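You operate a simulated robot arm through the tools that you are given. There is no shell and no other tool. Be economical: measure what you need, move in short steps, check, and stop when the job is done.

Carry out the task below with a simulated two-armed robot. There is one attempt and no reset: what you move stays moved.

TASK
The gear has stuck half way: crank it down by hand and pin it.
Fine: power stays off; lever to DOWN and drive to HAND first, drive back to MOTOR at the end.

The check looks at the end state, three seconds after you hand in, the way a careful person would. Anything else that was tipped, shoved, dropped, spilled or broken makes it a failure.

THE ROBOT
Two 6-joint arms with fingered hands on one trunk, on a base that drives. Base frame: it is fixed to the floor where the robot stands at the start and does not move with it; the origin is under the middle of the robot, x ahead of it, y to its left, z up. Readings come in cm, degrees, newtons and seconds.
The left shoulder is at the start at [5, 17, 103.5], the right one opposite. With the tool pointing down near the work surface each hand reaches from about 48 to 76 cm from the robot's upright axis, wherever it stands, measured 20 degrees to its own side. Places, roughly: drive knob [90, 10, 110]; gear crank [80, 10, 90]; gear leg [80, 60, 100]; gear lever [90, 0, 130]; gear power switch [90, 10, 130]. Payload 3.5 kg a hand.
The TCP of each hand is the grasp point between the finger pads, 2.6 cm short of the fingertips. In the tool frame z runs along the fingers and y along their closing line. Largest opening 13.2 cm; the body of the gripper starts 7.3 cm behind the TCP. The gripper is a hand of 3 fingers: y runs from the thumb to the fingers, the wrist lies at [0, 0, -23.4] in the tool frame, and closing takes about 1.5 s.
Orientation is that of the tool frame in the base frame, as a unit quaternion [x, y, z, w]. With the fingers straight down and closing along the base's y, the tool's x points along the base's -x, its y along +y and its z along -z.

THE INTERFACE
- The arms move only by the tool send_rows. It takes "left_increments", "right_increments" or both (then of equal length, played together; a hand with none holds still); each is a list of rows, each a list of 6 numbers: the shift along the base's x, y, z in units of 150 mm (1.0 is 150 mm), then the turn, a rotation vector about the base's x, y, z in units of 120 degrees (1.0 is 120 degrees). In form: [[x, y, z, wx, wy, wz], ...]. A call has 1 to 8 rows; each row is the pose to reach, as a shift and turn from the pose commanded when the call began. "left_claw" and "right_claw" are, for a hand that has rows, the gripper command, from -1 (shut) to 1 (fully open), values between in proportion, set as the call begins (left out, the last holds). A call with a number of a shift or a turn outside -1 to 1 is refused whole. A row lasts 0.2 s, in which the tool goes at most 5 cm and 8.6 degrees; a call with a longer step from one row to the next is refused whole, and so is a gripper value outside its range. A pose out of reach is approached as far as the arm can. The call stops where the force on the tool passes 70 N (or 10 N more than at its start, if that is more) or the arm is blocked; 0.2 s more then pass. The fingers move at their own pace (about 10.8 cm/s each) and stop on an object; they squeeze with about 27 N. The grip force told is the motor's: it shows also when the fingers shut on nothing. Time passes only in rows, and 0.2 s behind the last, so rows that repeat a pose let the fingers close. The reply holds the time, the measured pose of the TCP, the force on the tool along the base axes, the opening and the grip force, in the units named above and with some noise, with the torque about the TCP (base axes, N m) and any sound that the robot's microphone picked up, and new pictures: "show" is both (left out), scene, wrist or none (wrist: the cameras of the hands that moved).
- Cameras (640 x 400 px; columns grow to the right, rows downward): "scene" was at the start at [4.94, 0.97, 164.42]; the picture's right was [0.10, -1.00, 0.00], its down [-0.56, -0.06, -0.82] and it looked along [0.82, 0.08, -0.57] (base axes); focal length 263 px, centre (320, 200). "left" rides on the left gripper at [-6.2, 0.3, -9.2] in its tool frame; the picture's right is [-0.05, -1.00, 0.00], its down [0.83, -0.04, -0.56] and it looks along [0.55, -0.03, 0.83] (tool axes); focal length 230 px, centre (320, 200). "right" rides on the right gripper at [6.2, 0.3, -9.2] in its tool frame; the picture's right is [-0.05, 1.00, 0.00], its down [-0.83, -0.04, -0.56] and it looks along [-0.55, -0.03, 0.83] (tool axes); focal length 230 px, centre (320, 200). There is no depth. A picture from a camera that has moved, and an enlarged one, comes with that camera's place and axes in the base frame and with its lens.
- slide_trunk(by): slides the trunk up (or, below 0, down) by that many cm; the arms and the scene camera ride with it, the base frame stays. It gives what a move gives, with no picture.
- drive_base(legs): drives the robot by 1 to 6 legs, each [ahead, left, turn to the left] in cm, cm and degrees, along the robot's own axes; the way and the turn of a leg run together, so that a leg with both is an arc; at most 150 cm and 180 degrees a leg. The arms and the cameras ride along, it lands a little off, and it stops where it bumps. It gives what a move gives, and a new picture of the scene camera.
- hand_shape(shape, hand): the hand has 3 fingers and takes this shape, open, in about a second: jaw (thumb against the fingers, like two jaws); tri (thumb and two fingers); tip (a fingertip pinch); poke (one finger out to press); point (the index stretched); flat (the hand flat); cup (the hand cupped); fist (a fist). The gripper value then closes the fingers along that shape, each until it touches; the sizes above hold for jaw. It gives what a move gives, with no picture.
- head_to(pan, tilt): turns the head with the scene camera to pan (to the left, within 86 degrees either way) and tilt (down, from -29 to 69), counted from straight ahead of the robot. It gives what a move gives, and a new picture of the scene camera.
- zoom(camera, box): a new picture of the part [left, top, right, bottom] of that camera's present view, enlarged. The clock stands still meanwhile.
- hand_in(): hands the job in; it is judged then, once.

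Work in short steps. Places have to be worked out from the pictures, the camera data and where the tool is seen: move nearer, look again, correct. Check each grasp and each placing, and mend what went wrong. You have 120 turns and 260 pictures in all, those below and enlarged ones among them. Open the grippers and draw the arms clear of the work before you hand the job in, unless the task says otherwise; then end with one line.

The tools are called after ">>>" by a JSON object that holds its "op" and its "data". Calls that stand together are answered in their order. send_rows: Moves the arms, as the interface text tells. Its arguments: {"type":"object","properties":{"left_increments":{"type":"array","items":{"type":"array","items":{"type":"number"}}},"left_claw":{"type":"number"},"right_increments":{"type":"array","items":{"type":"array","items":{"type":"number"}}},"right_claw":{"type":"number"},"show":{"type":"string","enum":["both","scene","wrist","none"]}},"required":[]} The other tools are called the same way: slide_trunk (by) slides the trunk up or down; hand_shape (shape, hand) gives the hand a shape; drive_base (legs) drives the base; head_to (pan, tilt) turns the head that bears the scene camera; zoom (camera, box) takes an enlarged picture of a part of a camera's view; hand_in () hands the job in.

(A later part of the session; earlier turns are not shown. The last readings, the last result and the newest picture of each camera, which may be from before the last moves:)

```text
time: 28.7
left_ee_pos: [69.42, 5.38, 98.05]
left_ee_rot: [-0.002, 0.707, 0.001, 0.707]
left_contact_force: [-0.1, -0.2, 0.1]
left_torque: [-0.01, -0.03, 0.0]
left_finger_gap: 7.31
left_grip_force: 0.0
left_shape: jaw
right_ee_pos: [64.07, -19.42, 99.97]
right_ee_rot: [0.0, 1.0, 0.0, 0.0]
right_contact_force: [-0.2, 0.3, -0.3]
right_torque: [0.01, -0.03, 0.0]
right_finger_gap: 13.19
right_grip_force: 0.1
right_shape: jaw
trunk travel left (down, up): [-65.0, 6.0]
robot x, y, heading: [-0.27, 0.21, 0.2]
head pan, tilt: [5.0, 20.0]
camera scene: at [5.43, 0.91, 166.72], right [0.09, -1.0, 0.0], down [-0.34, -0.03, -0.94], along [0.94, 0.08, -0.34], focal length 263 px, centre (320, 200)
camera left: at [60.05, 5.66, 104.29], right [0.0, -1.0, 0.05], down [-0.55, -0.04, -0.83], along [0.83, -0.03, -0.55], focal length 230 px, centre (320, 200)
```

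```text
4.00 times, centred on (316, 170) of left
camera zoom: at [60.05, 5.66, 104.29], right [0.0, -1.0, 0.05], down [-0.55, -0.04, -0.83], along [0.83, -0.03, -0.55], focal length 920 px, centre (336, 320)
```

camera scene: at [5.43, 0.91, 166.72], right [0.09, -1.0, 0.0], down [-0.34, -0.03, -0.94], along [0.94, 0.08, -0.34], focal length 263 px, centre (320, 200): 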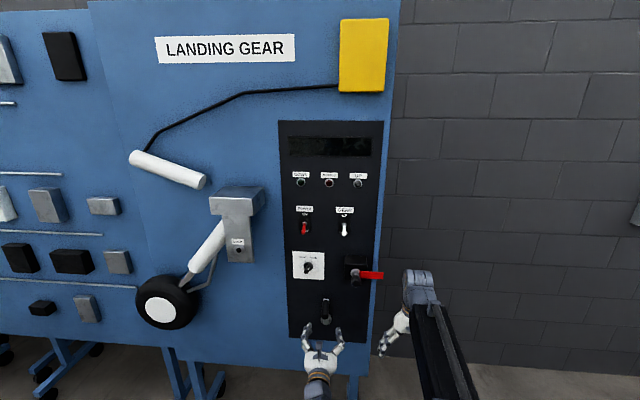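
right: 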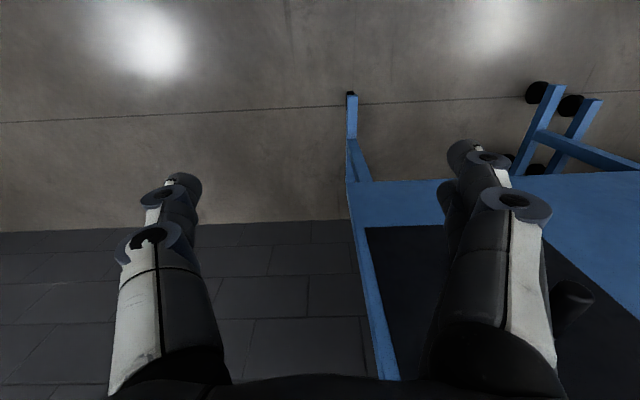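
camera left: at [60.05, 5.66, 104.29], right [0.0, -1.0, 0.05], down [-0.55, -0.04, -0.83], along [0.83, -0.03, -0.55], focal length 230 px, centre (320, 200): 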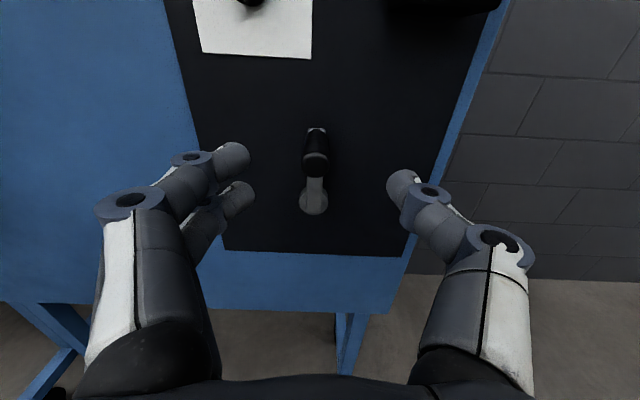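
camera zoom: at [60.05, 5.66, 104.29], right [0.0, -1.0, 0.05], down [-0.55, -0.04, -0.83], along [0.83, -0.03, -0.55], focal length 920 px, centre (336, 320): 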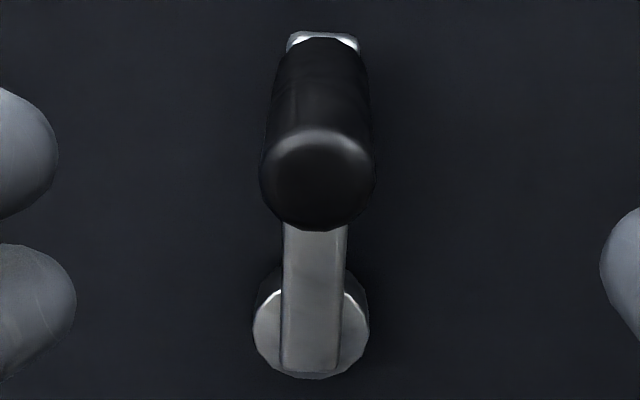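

Refined: handle axis at about y 5.5, z 95, from x≈80 to 87; hub z≈85.5 (radius ≈9.7). I move to z 95 and advance part way.

>>> {"op": "send_rows", "data": {"left_increments": [[0, 0.01, -0.19, 0, 0, 0], [0.2, 0.01, -0.19, 0, 0, 0], [0.4, 0.01, -0.19, 0, 0, 0], [0.53, 0.01, -0.19, 0, 0, 0], [0.53, 0.01, -0.19, 0, 0, 0]], "show": "wrist"}}

```text
time: 29.9
left_ee_pos: [77.13, 5.41, 95.29]
left_ee_rot: [-0.001, 0.707, 0.0, 0.707]
left_contact_force: [0.9, 0.1, 0.4]
left_torque: [0.04, -0.01, -0.01]
left_finger_gap: 7.33
left_grip_force: 0.1
left_shape: jaw
right_ee_pos: [64.05, -19.38, 99.97]
right_ee_rot: [0.0, 1.0, 0.0, 0.0]
right_contact_force: [0.0, -0.1, 0.0]
right_torque: [0.03, 0.0, -0.01]
right_finger_gap: 13.18
right_grip_force: 0.3
right_shape: jaw
trunk travel left (down, up): [-65.0, 6.0]
robot x, y, heading: [0.05, 0.08, -0.2]
head pan, tilt: [5.0, 20.0]
camera left: at [67.96, 5.73, 101.4], right [0.0, -1.0, 0.05], down [-0.56, -0.04, -0.83], along [0.83, -0.03, -0.55], focal length 230 px, centre (320, 200)
```

left: 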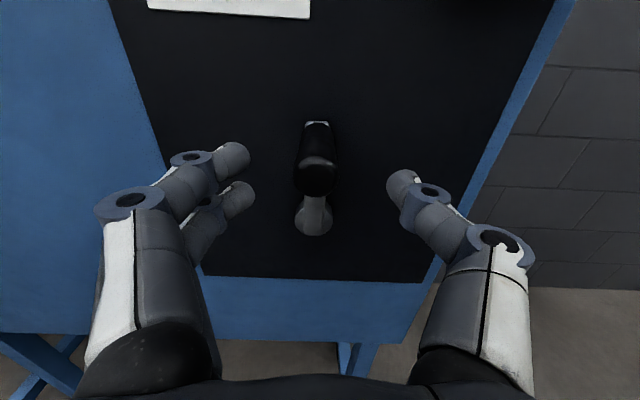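

Handle end face at ≈[80.7, 5.6, 94.6], between the fingertips. I advance to TCP x≈83 and close.

>>> {"op": "send_rows", "data": {"left_increments": [[0.15, 0.01, -0.03, 0, 0, 0], [0.3, 0.01, -0.03, 0, 0, 0], [0.39, 0.01, -0.03, 0, 0, 0], [0.39, 0.01, -0.03, 0, 0, 0]], "show": "wrist"}}

>>> {"op": "send_rows", "data": {"left_increments": [[0, 0, 0, 0, 0, 0], [0, 0, 0, 0, 0, 0], [0, 0, 0, 0, 0, 0], [0, 0, 0, 0, 0, 0], [0, 0, 0, 0, 0, 0], [0, 0, 0, 0, 0, 0]], "left_claw": -1, "show": "wrist"}}

```text
time: 30.9
left_ee_pos: [83.03, 5.67, 94.93]
left_ee_rot: [0.0, 0.708, 0.0, 0.707]
left_contact_force: [0.0, -1.0, 0.3]
left_torque: [0.0, 0.03, 0.03]
left_finger_gap: 7.3
left_grip_force: 0.2
left_shape: jaw
right_ee_pos: [64.05, -19.37, 100.01]
right_ee_rot: [0.0, 1.0, 0.0, 0.0]
right_contact_force: [0.0, 0.3, 0.2]
right_torque: [0.01, 0.0, -0.01]
right_finger_gap: 13.19
right_grip_force: 0.1
right_shape: jaw
trunk travel left (down, up): [-65.0, 6.0]
robot x, y, heading: [-0.0, -0.24, -0.0]
head pan, tilt: [5.0, 20.0]
camera left: at [73.81, 5.88, 101.01], right [0.0, -1.0, 0.05], down [-0.56, -0.04, -0.83], along [0.83, -0.03, -0.55], focal length 230 px, centre (320, 200)
```

left: 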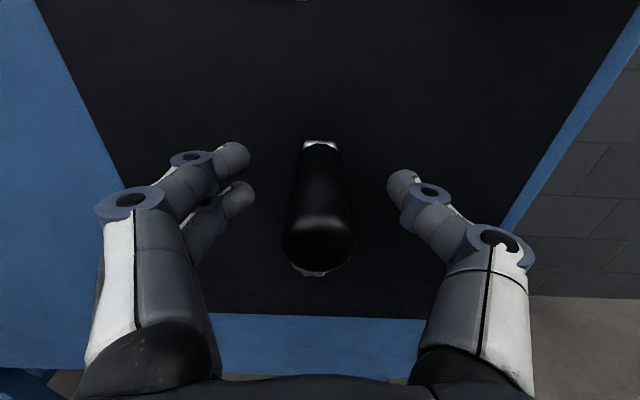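

```text
time: 32.3
left_ee_pos: [82.97, 5.66, 94.9]
left_ee_rot: [0.0, 0.707, 0.0, 0.707]
left_contact_force: [3.6, -0.3, 1.1]
left_torque: [0.02, -0.03, -0.01]
left_finger_gap: 1.75
left_grip_force: 27.4
left_shape: jaw
right_ee_pos: [64.07, -19.4, 99.93]
right_ee_rot: [0.001, 1.0, -0.001, 0.0]
right_contact_force: [0.2, -0.3, 0.1]
right_torque: [0.05, -0.05, -0.01]
right_finger_gap: 13.2
right_grip_force: 0.1
right_shape: jaw
trunk travel left (down, up): [-65.0, 6.0]
robot x, y, heading: [0.35, 0.03, 0.1]
head pan, tilt: [5.0, 20.0]
camera left: at [73.82, 5.88, 100.99], right [0.0, -1.0, 0.05], down [-0.56, -0.04, -0.83], along [0.83, -0.03, -0.55], focal length 230 px, centre (320, 200)
```

left: 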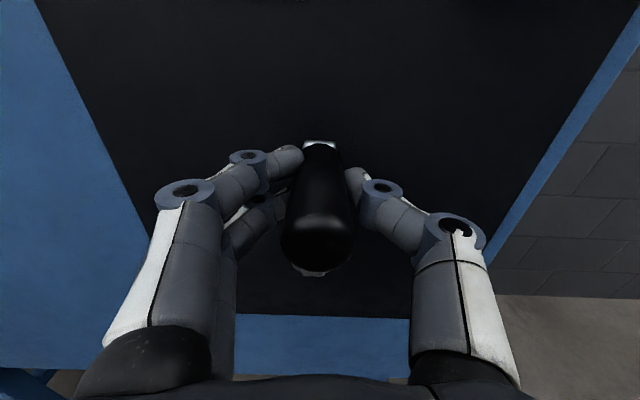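

Handle gripped. Test clockwise by 30° and watch the force and the leg.

>>> {"op": "send_rows", "data": {"left_increments": [[-0.0, -0.084, -0.006, 0, 0, 0], [0, -0.167, -0.022, 0, 0, 0], [0, -0.247, -0.049, 0, 0, 0], [0, -0.323, -0.087, 0, 0, 0], [0, -0.323, -0.087, 0, 0, 0]]}}

```text
time: 33.5
left_ee_pos: [82.97, 0.81, 93.4]
left_ee_rot: [-0.002, 0.708, 0.0, 0.706]
left_contact_force: [1.6, 8.4, 0.5]
left_torque: [0.76, -0.1, 0.31]
left_finger_gap: 1.64
left_grip_force: 26.7
left_shape: jaw
right_ee_pos: [63.98, -19.3, 99.98]
right_ee_rot: [0.0, 1.0, 0.0, 0.0]
right_contact_force: [-0.1, 0.4, -0.2]
right_torque: [-0.01, -0.01, 0.02]
right_finger_gap: 13.19
right_grip_force: 0.0
right_shape: jaw
trunk travel left (down, up): [-65.0, 6.0]
robot x, y, heading: [0.01, 0.26, 0.2]
head pan, tilt: [5.0, 20.0]
camera scene: at [5.43, 1.03, 166.72], right [0.09, -1.0, 0.0], down [-0.34, -0.03, -0.94], along [0.94, 0.08, -0.34], focal length 263 px, centre (320, 200)
camera left: at [73.82, 1.08, 99.65], right [0.0, -1.0, 0.05], down [-0.56, -0.04, -0.83], along [0.83, -0.03, -0.55], focal length 230 px, centre (320, 200)
```

scene: 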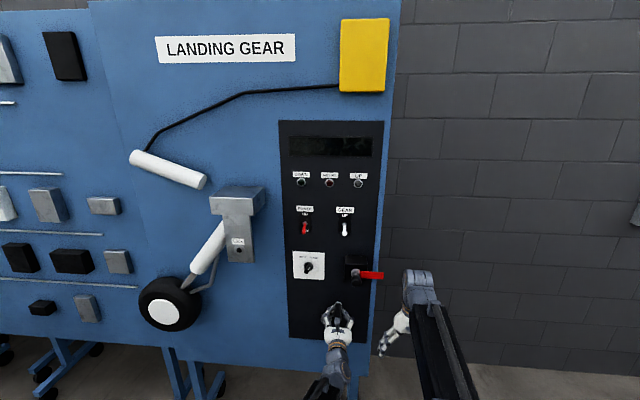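
left: 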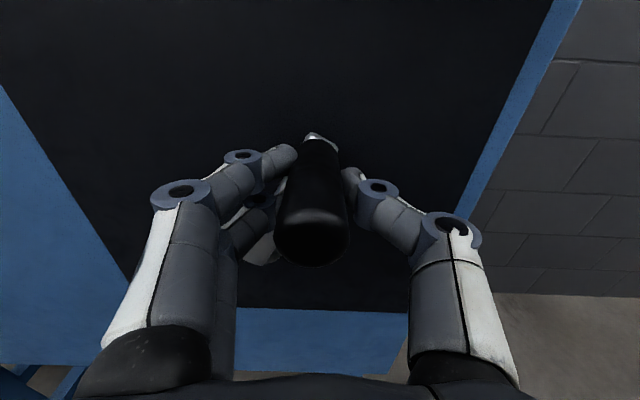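

The wheel moved slightly toward vertical – clockwise is the right way. I move the right arm aside in the same call while cranking on to ~75°.

>>> {"op": "send_rows", "data": {"left_increments": [[0, 0, 0, 0, 0, 0], [0, -0.07, -0.05, 0, 0, 0], [0, -0.134, -0.103, 0, 0, 0], [0, -0.19, -0.168, 0, 0, 0], [0, -0.237, -0.237, 0, 0, 0], [0, -0.275, -0.313, 0, 0, 0], [0, -0.301, -0.393, 0, 0, 0], [0, -0.301, -0.393, 0, 0, 0]], "right_increments": [[0, -0.2, 0, 0, 0, 0], [0, -0.4, 0, 0, 0, 0], [0, -0.6, 0, 0, 0, 0], [0, -0.7, 0, 0, 0, 0], [0, -0.7, 0, 0, 0, 0], [0, -0.7, 0, 0, 0, 0], [0, -0.7, 0, 0, 0, 0], [0, -0.7, 0, 0, 0, 0]], "show": "scene"}}

```text
time: 35.3
left_ee_pos: [83.02, -3.84, 87.34]
left_ee_rot: [0.0, 0.708, 0.0, 0.706]
left_contact_force: [0.8, -15.3, -0.1]
left_torque: [0.07, 0.07, -0.27]
left_finger_gap: 1.61
left_grip_force: 27.3
left_shape: jaw
right_ee_pos: [64.1, -29.95, 99.76]
right_ee_rot: [0.001, 1.0, 0.001, 0.0]
right_contact_force: [0.2, 0.1, 0.2]
right_torque: [0.01, -0.02, -0.02]
right_finger_gap: 13.2
right_grip_force: 0.0
right_shape: jaw
trunk travel left (down, up): [-65.0, 6.0]
robot x, y, heading: [0.24, 0.21, 0.0]
head pan, tilt: [5.0, 20.0]
camera scene: at [5.45, 0.72, 166.7], right [0.09, -1.0, 0.0], down [-0.34, -0.03, -0.94], along [0.94, 0.08, -0.34], focal length 263 px, centre (320, 200)
```

scene: 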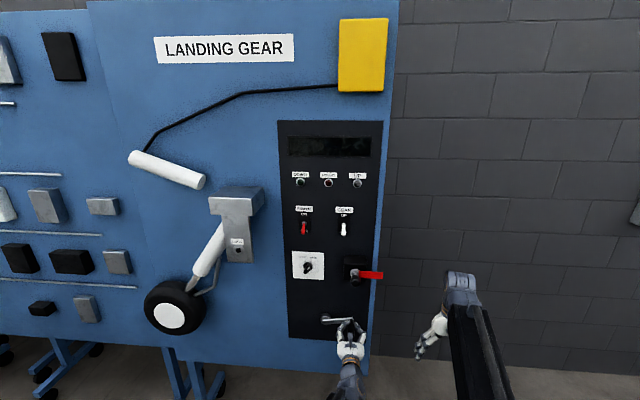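

The leg advances and forces stay low. Next segment: 75°→180°.

>>> {"op": "send_rows", "data": {"left_increments": [[0, -0.053, -0.173, 0, 0, 0], [0, -0.031, -0.343, 0, 0, 0], [0, 0.034, -0.5, 0, 0, 0], [0, 0.138, -0.635, 0, 0, 0], [0, 0.273, -0.739, 0, 0, 0], [0, 0.431, -0.805, 0, 0, 0], [0, 0.6, -0.827, 0, 0, 0]], "show": "scene"}}

```text
time: 36.9
left_ee_pos: [82.91, 5.0, 76.09]
left_ee_rot: [0.001, 0.701, -0.001, 0.713]
left_contact_force: [-10.2, -3.2, 36.4]
left_torque: [0.32, -0.56, 0.06]
left_finger_gap: 1.43
left_grip_force: 26.6
left_shape: jaw
right_ee_pos: [63.81, -29.97, 100.11]
right_ee_rot: [0.001, 1.0, 0.0, 0.002]
right_contact_force: [-0.3, -0.5, 0.9]
right_torque: [0.0, 0.02, 0.02]
right_finger_gap: 13.18
right_grip_force: 0.1
right_shape: jaw
trunk travel left (down, up): [-65.0, 6.0]
robot x, y, heading: [0.25, 0.06, 0.1]
head pan, tilt: [5.0, 20.0]
camera scene: at [4.86, 0.81, 166.75], right [0.09, -1.0, 0.0], down [-0.34, -0.03, -0.94], along [0.94, 0.08, -0.34], focal length 263 px, centre (320, 200)
```

scene: 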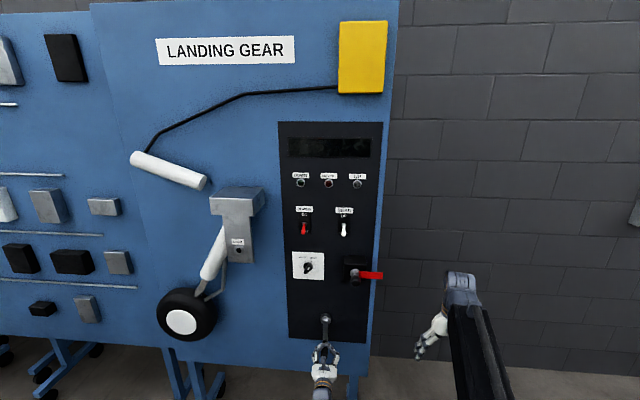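

Leg roughly halfway. True circle seems hub z≈85.9, R≈9.1; I continue 180°→285°.

>>> {"op": "send_rows", "data": {"left_increments": [[0, 0.151, 0.121, 0, 0, 0], [0, 0.297, 0.181, 0, 0, 0], [0, 0.422, 0.278, 0, 0, 0], [0, 0.519, 0.403, 0, 0, 0], [0, 0.579, 0.549, 0, 0, 0], [0, 0.6, 0.707, 0, 0, 0], [0, 0.579, 0.864, 0, 0, 0]]}}

```text
time: 38.5
left_ee_pos: [83.02, 13.86, 88.09]
left_ee_rot: [0.001, 0.707, -0.001, 0.707]
left_contact_force: [0.5, 0.1, 0.5]
left_torque: [0.0, 0.02, 0.0]
left_finger_gap: 0.89
left_grip_force: 26.7
left_shape: jaw
right_ee_pos: [64.18, -29.84, 99.9]
right_ee_rot: [-0.001, 1.0, 0.0, 0.0]
right_contact_force: [0.5, 0.3, 0.0]
right_torque: [-0.04, -0.03, -0.03]
right_finger_gap: 13.21
right_grip_force: 0.1
right_shape: jaw
trunk travel left (down, up): [-65.0, 6.0]
robot x, y, heading: [-0.19, 0.13, 0.2]
head pan, tilt: [5.0, 20.0]
camera scene: at [5.41, 0.91, 166.72], right [0.09, -1.0, 0.0], down [-0.34, -0.03, -0.94], along [0.94, 0.08, -0.34], focal length 263 px, centre (320, 200)
camera left: at [73.79, 14.16, 94.32], right [0.0, -1.0, 0.05], down [-0.56, -0.04, -0.83], along [0.83, -0.03, -0.55], focal length 230 px, centre (320, 200)
```

scene: 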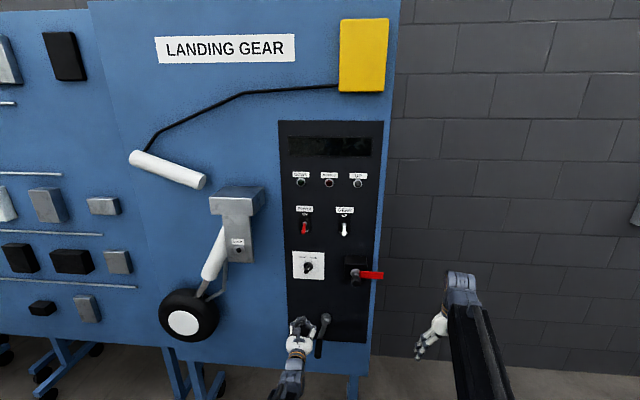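
left: 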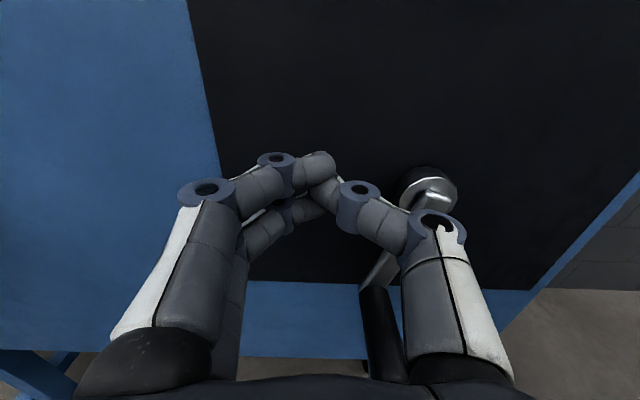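

The grip slipped off near 210°, with the crank now at about 200°. I back off for a look, and will regrip with the hand rolling along with the crank.

>>> {"op": "send_rows", "data": {"left_increments": [[-0.2, 0, 0, 0, 0, 0], [-0.45, 0, 0, 0, 0, 0], [-0.65, 0, 0, 0, 0, 0], [-0.75, -0.2, -0.1, 0.06, 0, 0], [-0.8, -0.3, -0.2, 0.12, 0, 0], [-0.8, -0.3, -0.3, 0.17, 0, 0], [-0.8, -0.3, -0.3, 0.17, 0, 0]], "left_claw": 0.1}}

>>> {"op": "zoom", "data": {"camera": "scene", "box": [280, 300, 376, 360]}}

```text
time: 40.1
left_ee_pos: [71.01, 9.42, 83.66]
left_ee_rot: [0.126, 0.696, 0.126, 0.696]
left_contact_force: [0.6, -0.5, -0.1]
left_torque: [0.02, 0.01, -0.01]
left_finger_gap: 7.17
left_grip_force: 0.0
left_shape: jaw
right_ee_pos: [64.07, -29.84, 99.8]
right_ee_rot: [0.0, 1.0, 0.001, 0.0]
right_contact_force: [0.0, 0.5, 0.1]
right_torque: [0.01, 0.03, 0.0]
right_finger_gap: 13.18
right_grip_force: 0.0
right_shape: jaw
trunk travel left (down, up): [-65.0, 6.0]
robot x, y, heading: [0.14, 0.02, -0.0]
head pan, tilt: [5.0, 20.0]
camera scene: at [5.43, 0.91, 166.72], right [0.09, -1.0, 0.0], down [-0.34, -0.03, -0.94], along [0.94, 0.08, -0.34], focal length 263 px, centre (320, 200)
camera left: at [61.77, 7.42, 89.57], right [0.0, -0.95, -0.3], down [-0.56, 0.25, -0.79], along [0.83, 0.17, -0.53], focal length 230 px, centre (320, 200)
```

scene: 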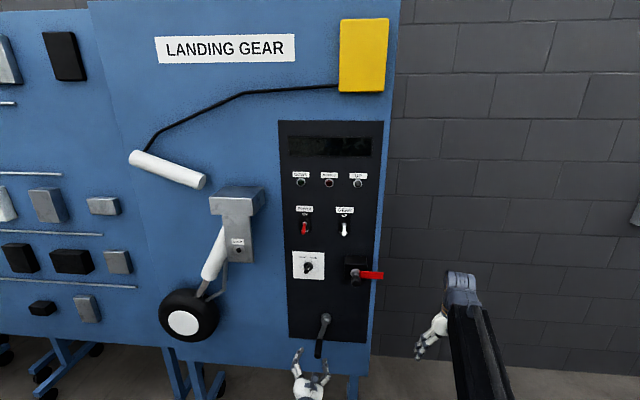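
left: 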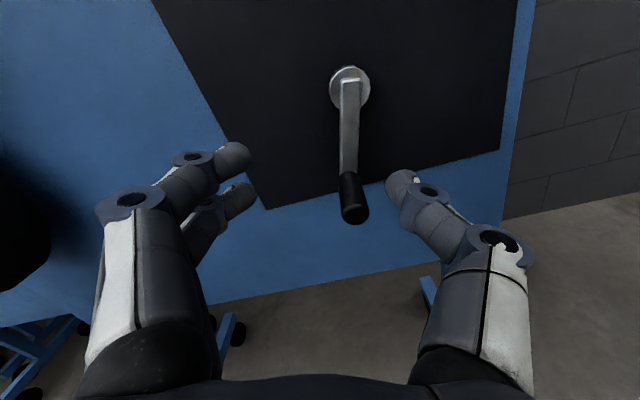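

```text
6.67 times, centred on (328, 330) of scene
camera zoom: at [5.43, 0.91, 166.72], right [0.09, -1.0, 0.0], down [-0.34, -0.03, -0.94], along [0.94, 0.08, -0.34], focal length 1755 px, centre (267, -667)
```

zoom: 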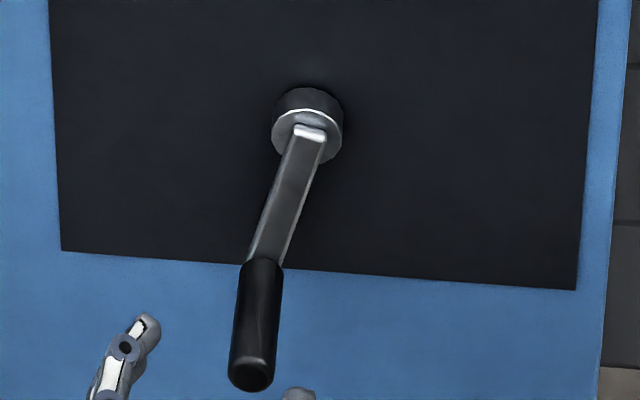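

Handle end now ≈[81, 8.3, 75], at ~195°. I line up at that height with this roll and look again closer.

>>> {"op": "send_rows", "data": {"left_increments": [[0, -0.03, -0.2, 0, 0, 0], [0, -0.06, -0.4, 0, 0, 0], [0, -0.07, -0.55, 0, 0, 0], [0.2, -0.07, -0.55, 0, 0, 0], [0.36, -0.07, -0.55, 0, 0, 0], [0.36, -0.07, -0.55, 0, 0, 0]], "show": "wrist"}}

```text
time: 41.5
left_ee_pos: [76.34, 8.37, 75.47]
left_ee_rot: [0.125, 0.696, 0.126, 0.696]
left_contact_force: [0.5, -0.6, -0.3]
left_torque: [-0.02, -0.01, -0.05]
left_finger_gap: 7.19
left_grip_force: 0.1
left_shape: jaw
right_ee_pos: [64.16, -29.82, 99.93]
right_ee_rot: [-0.001, 1.0, 0.0, -0.001]
right_contact_force: [-0.3, 0.5, -0.2]
right_torque: [-0.06, -0.02, 0.01]
right_finger_gap: 13.17
right_grip_force: 0.0
right_shape: jaw
trunk travel left (down, up): [-65.0, 6.0]
robot x, y, heading: [-0.02, -0.13, -0.0]
head pan, tilt: [5.0, 20.0]
camera left: at [67.16, 6.47, 81.4], right [0.0, -0.95, -0.3], down [-0.56, 0.25, -0.79], along [0.83, 0.17, -0.53], focal length 230 px, centre (320, 200)
```

left: 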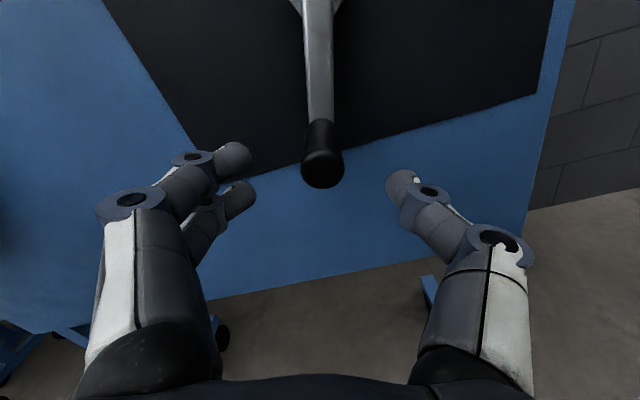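

Handle end at ≈[81.2, 8.45, 74.7]; so hub ≈(5.6, 84.7), R≈10.2. Advance and close.

>>> {"op": "send_rows", "data": {"left_increments": [[0.2, 0.005, -0.05, 0, 0, 0], [0.35, 0.005, -0.05, 0, 0, 0], [0.44, 0.005, -0.05, 0, 0, 0], [0.44, 0.005, -0.05, 0, 0, 0]], "show": "none"}}

>>> {"op": "send_rows", "data": {"left_increments": [[0, 0, 0, 0, 0, 0], [0, 0, 0, 0, 0, 0], [0, 0, 0, 0, 0, 0], [0, 0, 0, 0, 0, 0], [0, 0, 0, 0, 0, 0], [0, 0, 0, 0, 0, 0]], "left_claw": -1, "show": "wrist"}}

```text
time: 42.5
left_ee_pos: [83.03, 8.47, 74.64]
left_ee_rot: [0.124, 0.696, 0.126, 0.696]
left_contact_force: [-0.1, 0.9, 1.3]
left_torque: [0.01, -0.01, -0.01]
left_finger_gap: 7.2
left_grip_force: 0.1
left_shape: jaw
right_ee_pos: [64.02, -29.73, 99.81]
right_ee_rot: [-0.001, 1.0, 0.0, 0.0]
right_contact_force: [0.5, 0.1, -0.1]
right_torque: [0.01, 0.01, 0.03]
right_finger_gap: 13.21
right_grip_force: 0.0
right_shape: jaw
trunk travel left (down, up): [-65.0, 6.0]
robot x, y, heading: [0.04, 0.14, 0.1]
head pan, tilt: [5.0, 20.0]
```

```text
time: 43.9
left_ee_pos: [83.1, 8.37, 74.53]
left_ee_rot: [0.126, 0.696, 0.126, 0.695]
left_contact_force: [2.8, -0.9, -5.0]
left_torque: [-0.02, 0.03, 0.03]
left_finger_gap: 1.08
left_grip_force: 27.2
left_shape: jaw
right_ee_pos: [64.17, -30.01, 99.92]
right_ee_rot: [0.0, 1.0, 0.001, 0.0]
right_contact_force: [-0.2, 0.7, -0.4]
right_torque: [0.04, -0.02, 0.0]
right_finger_gap: 13.18
right_grip_force: 0.1
right_shape: jaw
trunk travel left (down, up): [-65.0, 6.0]
robot x, y, heading: [0.21, 0.2, 0.0]
head pan, tilt: [5.0, 20.0]
camera left: at [73.84, 6.5, 80.39], right [0.0, -0.95, -0.3], down [-0.56, 0.25, -0.79], along [0.83, 0.17, -0.53], focal length 230 px, centre (320, 200)
```

left: 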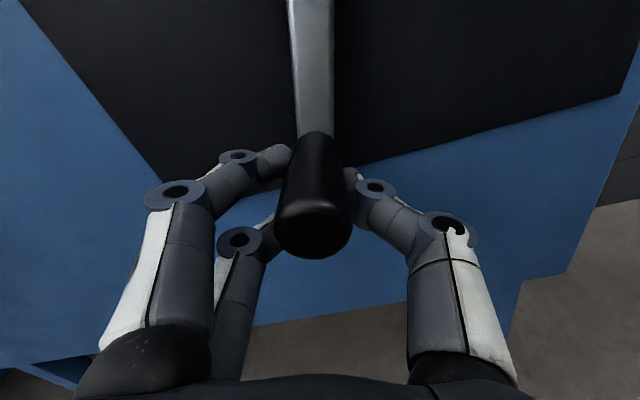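

Handle held. I crank on 64°, rolling the hand rigidly with the crank.

>>> {"op": "send_rows", "data": {"left_increments": [[0, 0.092, 0.033, 0.0667, 0, 0], [0, 0.178, 0.078, 0.1333, 0, 0], [0, 0.257, 0.136, 0.2, 0, 0], [0, 0.328, 0.203, 0.2667, 0, 0], [0, 0.388, 0.28, 0.3333, 0, 0], [0, 0.437, 0.364, 0.4, 0, 0], [0, 0.474, 0.454, 0.4667, 0, 0], [0, 0.498, 0.549, 0.5333, 0, 0]]}}

```text
time: 45.7
left_ee_pos: [83.11, 16.15, 82.97]
left_ee_rot: [0.474, 0.525, 0.475, 0.524]
left_contact_force: [7.0, 24.1, -8.2]
left_torque: [0.04, 0.11, 0.28]
left_finger_gap: 1.03
left_grip_force: 27.1
left_shape: jaw
right_ee_pos: [64.26, -29.61, 99.88]
right_ee_rot: [0.0, 1.0, -0.001, -0.001]
right_contact_force: [0.9, 1.3, -0.3]
right_torque: [-0.02, -0.02, -0.02]
right_finger_gap: 13.18
right_grip_force: 0.0
right_shape: jaw
trunk travel left (down, up): [-65.0, 6.0]
robot x, y, heading: [-0.17, -0.08, -0.1]
head pan, tilt: [5.0, 20.0]
camera scene: at [5.61, 1.2, 166.72], right [0.09, -1.0, 0.0], down [-0.34, -0.03, -0.94], along [0.94, 0.08, -0.34], focal length 263 px, centre (320, 200)
camera left: at [73.84, 10.09, 83.87], right [0.0, -0.15, -0.99], down [-0.56, 0.82, -0.12], along [0.83, 0.55, -0.08], focal length 230 px, centre (320, 200)
```

scene: 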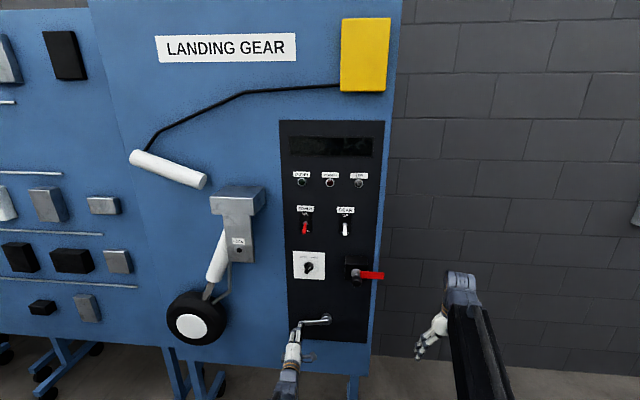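
left: 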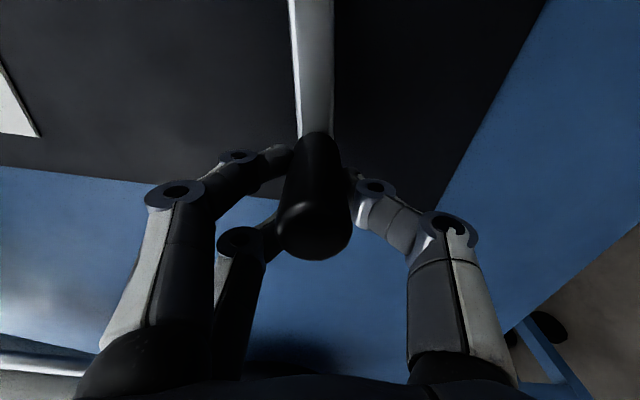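

Rigid tracking works well. Crank now at ~260°, leg nearly straight. I continue with another 64°.

>>> {"op": "send_rows", "data": {"left_increments": [[0, 0.029, 0.093, 0.0667, 0, 0], [0, 0.026, 0.189, 0.1333, 0, 0], [0, 0.01, 0.283, 0.2, 0, 0], [0, -0.019, 0.374, 0.2667, 0, 0], [0, -0.06, 0.461, 0.3333, 0, 0], [0, -0.113, 0.54, 0.4, 0, 0], [0, -0.177, 0.611, 0.4667, 0, 0], [0, -0.249, 0.673, 0.5333, 0, 0]]}}

```text
time: 47.5
left_ee_pos: [83.01, 12.43, 93.38]
left_ee_rot: [0.678, 0.192, 0.683, 0.191]
left_contact_force: [10.3, 18.3, 19.9]
left_torque: [-0.07, -0.23, 0.19]
left_finger_gap: 1.03
left_grip_force: 26.4
left_shape: jaw
right_ee_pos: [64.06, -29.68, 100.0]
right_ee_rot: [-0.001, 1.0, 0.0, 0.0]
right_contact_force: [-0.9, -0.1, 0.0]
right_torque: [-0.01, 0.0, 0.04]
right_finger_gap: 13.19
right_grip_force: 0.0
right_shape: jaw
trunk travel left (down, up): [-65.0, 6.0]
robot x, y, heading: [0.16, 0.07, -0.0]
head pan, tilt: [5.0, 20.0]
camera scene: at [5.32, 1.09, 166.75], right [0.09, -1.0, 0.0], down [-0.34, -0.03, -0.94], along [0.94, 0.08, -0.34], focal length 263 px, centre (320, 200)
camera left: at [73.81, 8.89, 88.25], right [0.0, 0.82, -0.57], down [-0.56, 0.47, 0.68], along [0.83, 0.32, 0.46], focal length 230 px, centre (320, 200)
```

scene: 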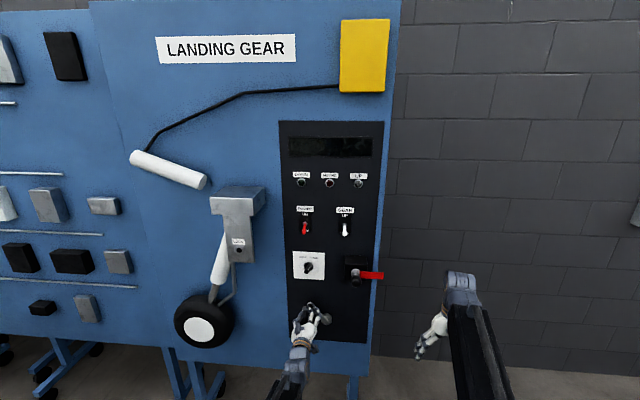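
left: 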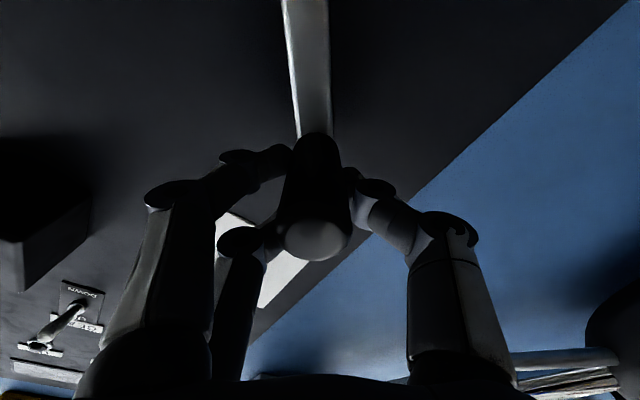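

Continuing: leg nearly there. Another 48°.

>>> {"op": "send_rows", "data": {"left_increments": [[0, -0.067, 0.081, 0.0667, 0, 0], [0, -0.156, 0.122, 0.1333, 0, 0], [0, -0.251, 0.15, 0.2, 0, 0], [0, -0.348, 0.165, 0.2667, 0, 0], [0, -0.446, 0.167, 0.3333, 0, 0], [0, -0.544, 0.154, 0.4, 0, 0]]}}

```text
time: 48.9
left_ee_pos: [82.91, 3.53, 95.58]
left_ee_rot: [0.699, -0.102, 0.701, -0.102]
left_contact_force: [10.4, -3.3, 21.4]
left_torque: [0.06, -0.29, -0.07]
left_finger_gap: 1.0
left_grip_force: 26.8
left_shape: jaw
right_ee_pos: [64.05, -29.87, 99.94]
right_ee_rot: [0.0, 1.0, -0.001, 0.001]
right_contact_force: [0.3, -0.2, -0.3]
right_torque: [0.02, 0.01, -0.02]
right_finger_gap: 13.18
right_grip_force: 0.0
right_shape: jaw
trunk travel left (down, up): [-65.0, 6.0]
robot x, y, heading: [0.09, 0.37, 0.2]
head pan, tilt: [5.0, 20.0]
camera scene: at [5.28, 0.83, 166.74], right [0.09, -1.0, 0.0], down [-0.34, -0.03, -0.94], along [0.94, 0.08, -0.34], focal length 263 px, centre (320, 200)
camera left: at [73.75, 5.13, 89.63], right [0.0, 0.97, 0.24], down [-0.56, -0.19, 0.81], along [0.83, -0.13, 0.54], focal length 230 px, centre (320, 200)
```

scene: 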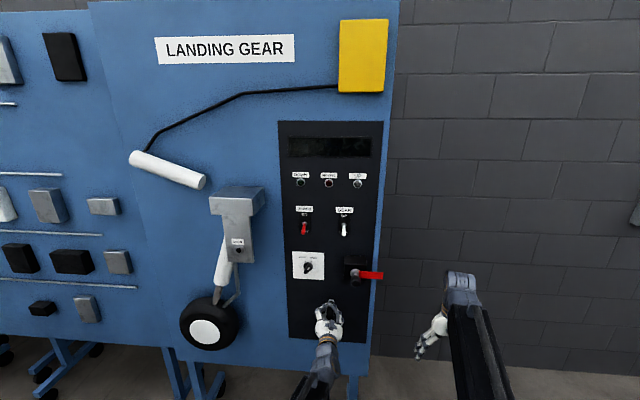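
left: 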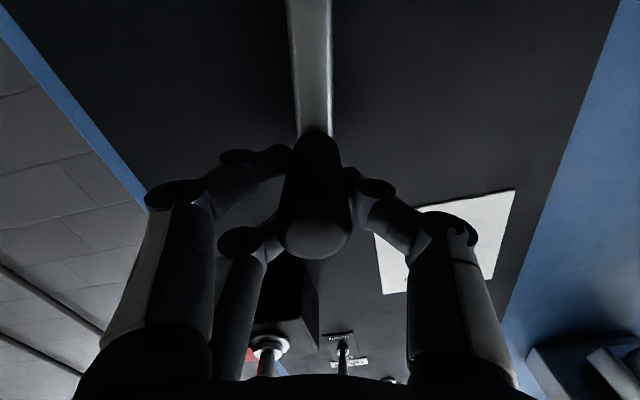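

Still fine. Continue 40° more clockwise.

>>> {"op": "send_rows", "data": {"left_increments": [[0, -0.111, -0.013, 0.0667, 0, 0], [0, -0.2, -0.053, 0.1333, 0, 0], [0, -0.285, -0.105, 0.2, 0, 0], [0, -0.361, -0.169, 0.2667, 0, 0], [0, -0.427, -0.242, 0.3333, 0, 0]]}}

```text
time: 50.1
left_ee_pos: [83.08, -2.16, 92.61]
left_ee_rot: [0.618, -0.32, 0.652, -0.302]
left_contact_force: [-5.4, -16.7, 11.1]
left_torque: [-0.02, 0.02, -0.21]
left_finger_gap: 1.02
left_grip_force: 27.1
left_shape: jaw
left hand out of reach, approached as far as the arm can: row 4, 5
right_ee_pos: [63.9, -30.02, 99.9]
right_ee_rot: [0.001, 1.0, 0.0, 0.001]
right_contact_force: [0.8, 0.3, -0.2]
right_torque: [-0.06, 0.02, 0.0]
right_finger_gap: 13.18
right_grip_force: 0.0
right_shape: jaw
trunk travel left (down, up): [-65.0, 6.0]
robot x, y, heading: [0.0, 0.04, -0.3]
head pan, tilt: [5.0, 20.0]
stopped in row 5 (left hand): the force on the tool passed its limit at 78 N (the readings are from after the stop); the commanded pose is now the measured one
camera scene: at [5.24, 0.86, 166.69], right [0.08, -1.0, 0.0], down [-0.34, -0.03, -0.94], along [0.94, 0.08, -0.34], focal length 263 px, centre (320, 200)
camera left: at [74.13, 2.98, 88.21], right [0.0, 0.65, 0.76], down [-0.6, -0.6, 0.52], along [0.8, -0.46, 0.39], focal length 230 px, centre (320, 200)
```

scene: 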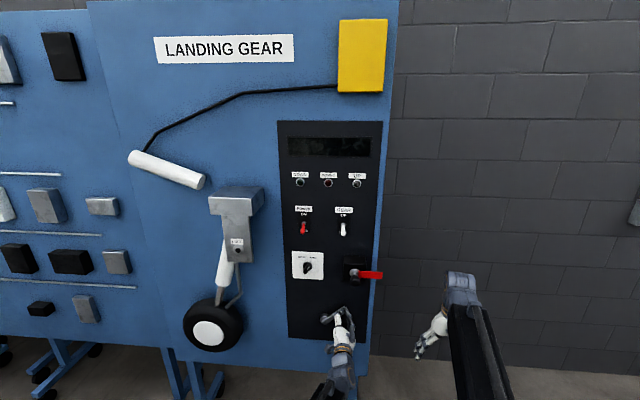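
left: 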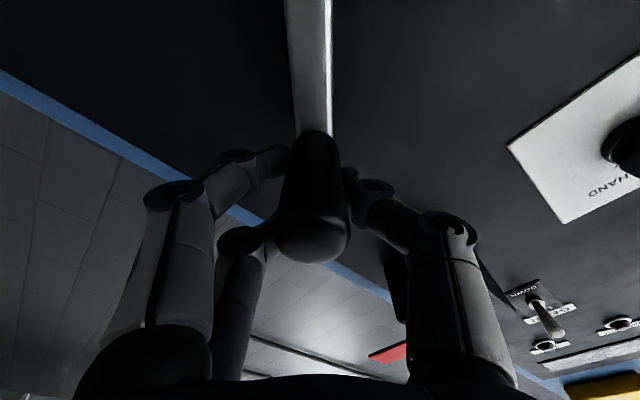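

Wrist roll limit reached at ~50° past top. I open, back out (squaring the orientation), and will unroll by 180° to regrip.

>>> {"op": "send_rows", "data": {"left_increments": [[0, 0, 0, 0, 0, 0], [0, 0, 0, 0, 0, 0], [0, 0, 0, 0, 0, 0], [-0.15, 0.03, 0, 0, 0, 0], [-0.35, 0.07, 0, 0, 0.007, 0.01], [-0.55, 0.2, 0, 0, 0.015, 0.021], [-0.55, 0.2, 0, 0, 0.015, 0.021]], "left_claw": 0.1, "show": "scene"}}

>>> {"op": "zoom", "data": {"camera": "scene", "box": [170, 180, 282, 360]}}

```text
time: 51.4
left_ee_pos: [77.44, -1.27, 92.67]
left_ee_rot: [0.622, -0.318, 0.651, -0.298]
left_contact_force: [0.2, -16.2, 2.0]
left_torque: [-0.7, 0.01, -0.36]
left_finger_gap: 7.9
left_grip_force: 0.0
left_shape: jaw
left hand out of reach, approached as far as the arm can: row 6
right_ee_pos: [63.9, -30.23, 99.85]
right_ee_rot: [0.003, 1.0, 0.001, 0.0]
right_contact_force: [-0.7, 0.8, 0.7]
right_torque: [-0.05, 0.01, 0.0]
right_finger_gap: 13.18
right_grip_force: 0.2
right_shape: jaw
trunk travel left (down, up): [-65.0, 6.0]
robot x, y, heading: [0.02, 0.38, -0.5]
head pan, tilt: [5.0, 20.0]
stopped in row 6 (left hand): the force on the tool passed its limit at 114 N (the readings are from after the stop); the commanded pose is now the measured one
camera scene: at [5.4, 0.78, 166.71], right [0.08, -1.0, 0.0], down [-0.34, -0.03, -0.94], along [0.94, 0.08, -0.34], focal length 263 px, centre (320, 200)
```

scene: 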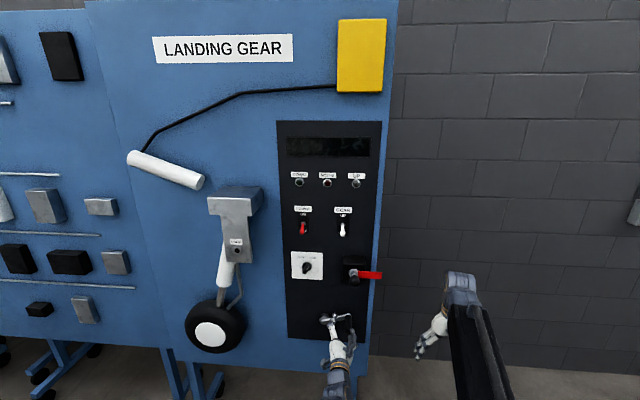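

```text
2.22 times, centred on (226, 270) of scene
camera zoom: at [5.4, 0.78, 166.71], right [0.08, -1.0, 0.0], down [-0.34, -0.03, -0.94], along [0.94, 0.08, -0.34], focal length 585 px, centre (529, 44)
```

zoom: 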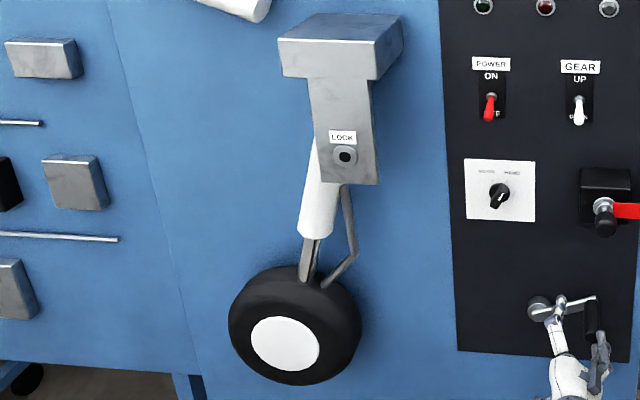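

The hand snagged the handle when sliding sideways. I look with the wrist camera before moving.

>>> {"op": "zoom", "data": {"camera": "left", "box": [0, 0, 640, 400]}}

>>> {"op": "zoom", "data": {"camera": "scene", "box": [290, 290, 386, 350]}}

```text
1.00 times, centred on (320, 200) of left (not enlarged: the box is as wide or as high as the picture)
camera zoom: at [68.52, 3.77, 88.39], right [0.01, 0.66, 0.75], down [-0.59, -0.6, 0.53], along [0.8, -0.45, 0.39], focal length 230 px, centre (320, 200)
```

zoom: 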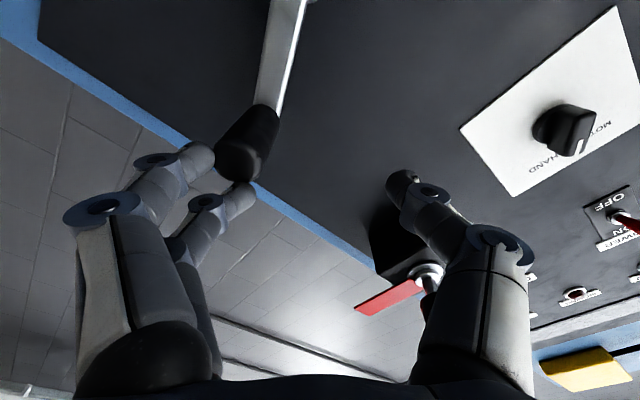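

```text
6.67 times, centred on (338, 320) of scene
camera zoom: at [5.4, 0.78, 166.71], right [0.08, -1.0, 0.0], down [-0.34, -0.03, -0.94], along [0.94, 0.08, -0.34], focal length 1755 px, centre (200, -600)
```

zoom: 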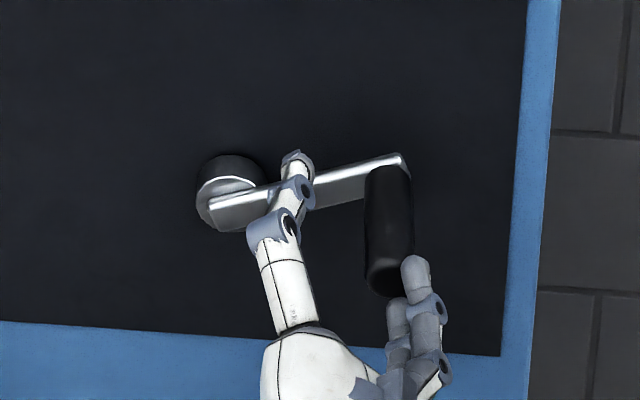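

I retreat straight back from the handle 4 cm before unrolling.

>>> {"op": "send_rows", "data": {"left_increments": [[-0.1, 0, 0, 0, 0, 0], [-0.2, 0, 0, 0, 0, 0], [-0.27, 0, 0, 0, 0, 0]], "show": "wrist"}}

```text
time: 52.2
left_ee_pos: [73.33, -0.65, 92.58]
left_ee_rot: [0.623, -0.315, 0.649, -0.302]
left_contact_force: [-0.7, 0.2, -0.7]
left_torque: [-0.03, 0.06, 0.02]
left_finger_gap: 7.29
left_grip_force: 0.1
left_shape: jaw
right_ee_pos: [64.15, -30.18, 99.96]
right_ee_rot: [0.002, 1.0, 0.0, 0.0]
right_contact_force: [-0.3, 0.2, 0.0]
right_torque: [0.01, 0.01, 0.01]
right_finger_gap: 13.17
right_grip_force: 0.0
right_shape: jaw
trunk travel left (down, up): [-65.0, 6.0]
robot x, y, heading: [0.03, 0.14, -0.3]
head pan, tilt: [5.0, 20.0]
camera left: at [64.37, 4.31, 88.23], right [0.01, 0.66, 0.75], down [-0.59, -0.61, 0.53], along [0.81, -0.45, 0.39], focal length 230 px, centre (320, 200)
```

left: 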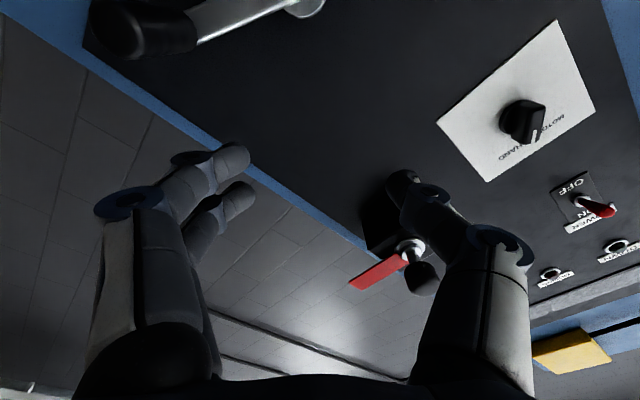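

Free, and the crank moved on clockwise. I unroll the hand in steps.

>>> {"op": "send_rows", "data": {"left_increments": [[0, 0.03, 0, -0.07, 0, 0], [0, 0.06, 0, -0.14, 0, 0], [0, 0.09, 0, -0.21, 0, 0], [0, 0.12, 0, -0.28, 0, 0], [0, 0.15, 0, -0.35, 0, 0], [0, 0.18, 0, -0.42, 0, 0], [0, 0.21, 0, -0.49, 0, 0], [0, 0.24, 0, -0.56, 0, 0]], "show": "none"}}

>>> {"op": "send_rows", "data": {"left_increments": [[0, 0, 0, -0.07, 0, 0], [0, 0, 0, -0.14, 0, 0], [0, 0, 0, -0.21, 0, 0], [0, 0, 0, -0.28, 0, 0], [0, 0, 0, -0.35, 0, 0], [0, 0, 0, -0.42, 0, 0], [0, 0, 0, -0.49, 0, 0], [0, 0, 0, -0.56, 0, 0]]}}

>>> {"op": "zoom", "data": {"camera": "scene", "box": [170, 180, 402, 360]}}

```text
time: 54.0
left_ee_pos: [73.43, 2.94, 92.57]
left_ee_rot: [0.685, 0.097, 0.716, 0.094]
left_contact_force: [-0.5, -0.5, -0.7]
left_torque: [0.01, 0.02, 0.01]
left_finger_gap: 7.29
left_grip_force: 0.1
left_shape: jaw
right_ee_pos: [64.06, -30.14, 99.88]
right_ee_rot: [0.002, 1.0, 0.0, 0.0]
right_contact_force: [0.2, -0.4, -0.4]
right_torque: [-0.01, -0.01, -0.02]
right_finger_gap: 13.2
right_grip_force: 0.0
right_shape: jaw
trunk travel left (down, up): [-65.0, 6.0]
robot x, y, heading: [0.22, -0.21, -0.0]
head pan, tilt: [5.0, 20.0]
```

```text
time: 55.8
left_ee_pos: [73.3, 2.78, 92.54]
left_ee_rot: [0.518, 0.477, 0.543, 0.458]
left_contact_force: [0.1, -0.9, 0.1]
left_torque: [0.01, -0.02, -0.01]
left_finger_gap: 7.28
left_grip_force: 0.0
left_shape: jaw
right_ee_pos: [64.08, -30.18, 100.03]
right_ee_rot: [0.003, 1.0, 0.0, 0.0]
right_contact_force: [-0.4, 0.2, 0.4]
right_torque: [-0.03, 0.0, 0.03]
right_finger_gap: 13.17
right_grip_force: 0.0
right_shape: jaw
trunk travel left (down, up): [-65.0, 6.0]
robot x, y, heading: [-0.16, -0.68, -0.2]
head pan, tilt: [5.0, 20.0]
camera scene: at [5.49, 0.79, 166.72], right [0.08, -1.0, 0.0], down [-0.34, -0.03, -0.94], along [0.94, 0.08, -0.34], focal length 263 px, centre (320, 200)
camera left: at [64.46, -3.76, 92.04], right [0.01, 0.07, -1.0], down [-0.59, 0.81, 0.06], along [0.81, 0.59, 0.05], focal length 230 px, centre (320, 200)
```

scene: 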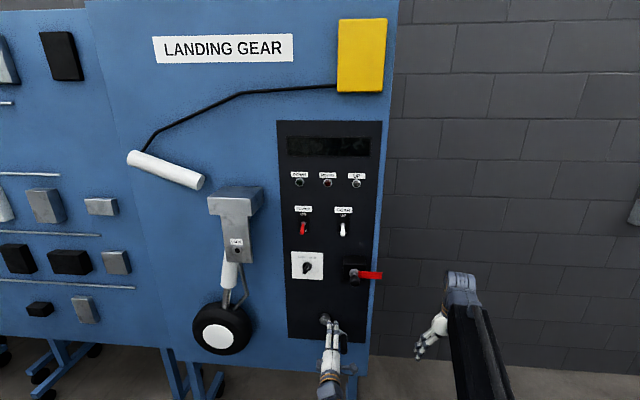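
left: 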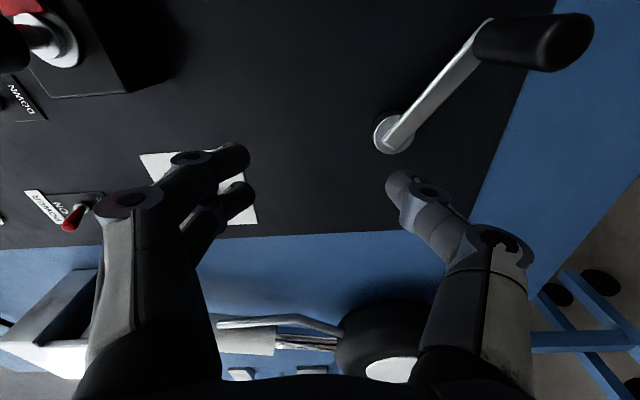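

```text
2.22 times, centred on (286, 270) of scene
camera zoom: at [5.49, 0.79, 166.72], right [0.08, -1.0, 0.0], down [-0.34, -0.03, -0.94], along [0.94, 0.08, -0.34], focal length 585 px, centre (396, 44)
```

zoom: 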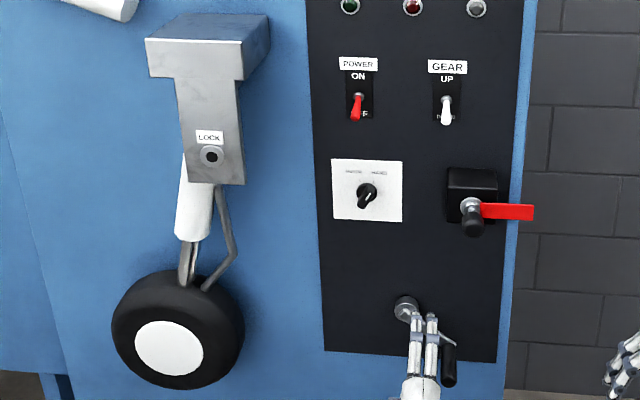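

Crank now at ~131°, leg close to vertical. I line up on the handle end (≈[81, -2.2, 78]) with roll ≈115°, staying back.

>>> {"op": "send_rows", "data": {"left_increments": [[0, -0.05, -0.15, 0.03, 0, -0.005], [0, -0.1, -0.35, 0.06, 0, -0.01], [0, -0.15, -0.55, 0.09, 0.002, -0.015], [0, -0.25, -0.75, 0.12, 0.004, -0.021], [0.05, -0.33, -0.95, 0.15, 0.004, -0.021], [0.05, -0.33, -0.95, 0.15, 0.004, -0.021]]}}

```text
time: 57.2
left_ee_pos: [74.11, -1.89, 78.41]
left_ee_rot: [0.597, 0.376, 0.599, 0.38]
left_contact_force: [-0.2, 0.6, 0.1]
left_torque: [0.01, 0.01, -0.02]
left_finger_gap: 7.29
left_grip_force: 0.1
left_shape: jaw
right_ee_pos: [64.09, -30.19, 99.82]
right_ee_rot: [0.001, 1.0, 0.0, 0.0]
right_contact_force: [-0.2, 0.3, 0.1]
right_torque: [-0.01, 0.03, -0.03]
right_finger_gap: 13.22
right_grip_force: 0.1
right_shape: jaw
trunk travel left (down, up): [-65.0, 6.0]
robot x, y, heading: [0.09, 0.25, -0.6]
head pan, tilt: [5.0, 20.0]
camera scene: at [5.49, 0.79, 166.72], right [0.08, -1.0, 0.0], down [-0.34, -0.03, -0.94], along [0.94, 0.08, -0.34], focal length 263 px, centre (320, 200)
camera left: at [64.89, -7.8, 75.99], right [0.01, 0.38, -0.92], down [-0.55, 0.77, 0.31], along [0.83, 0.51, 0.22], focal length 230 px, centre (320, 200)
```

scene: 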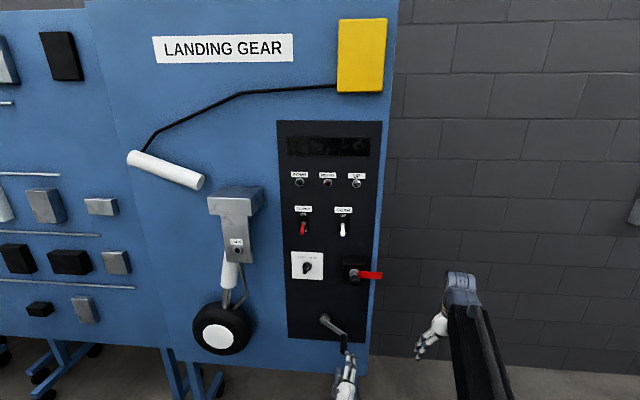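
left: 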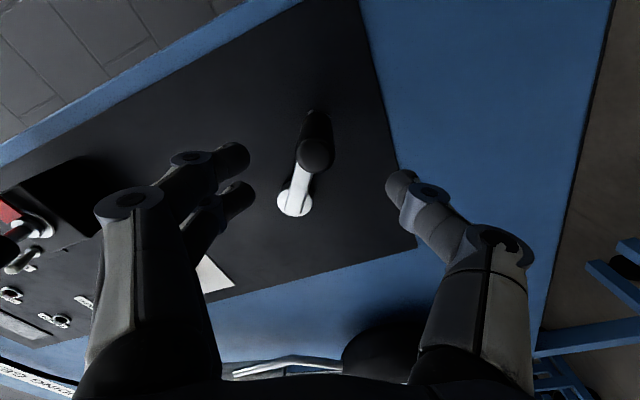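

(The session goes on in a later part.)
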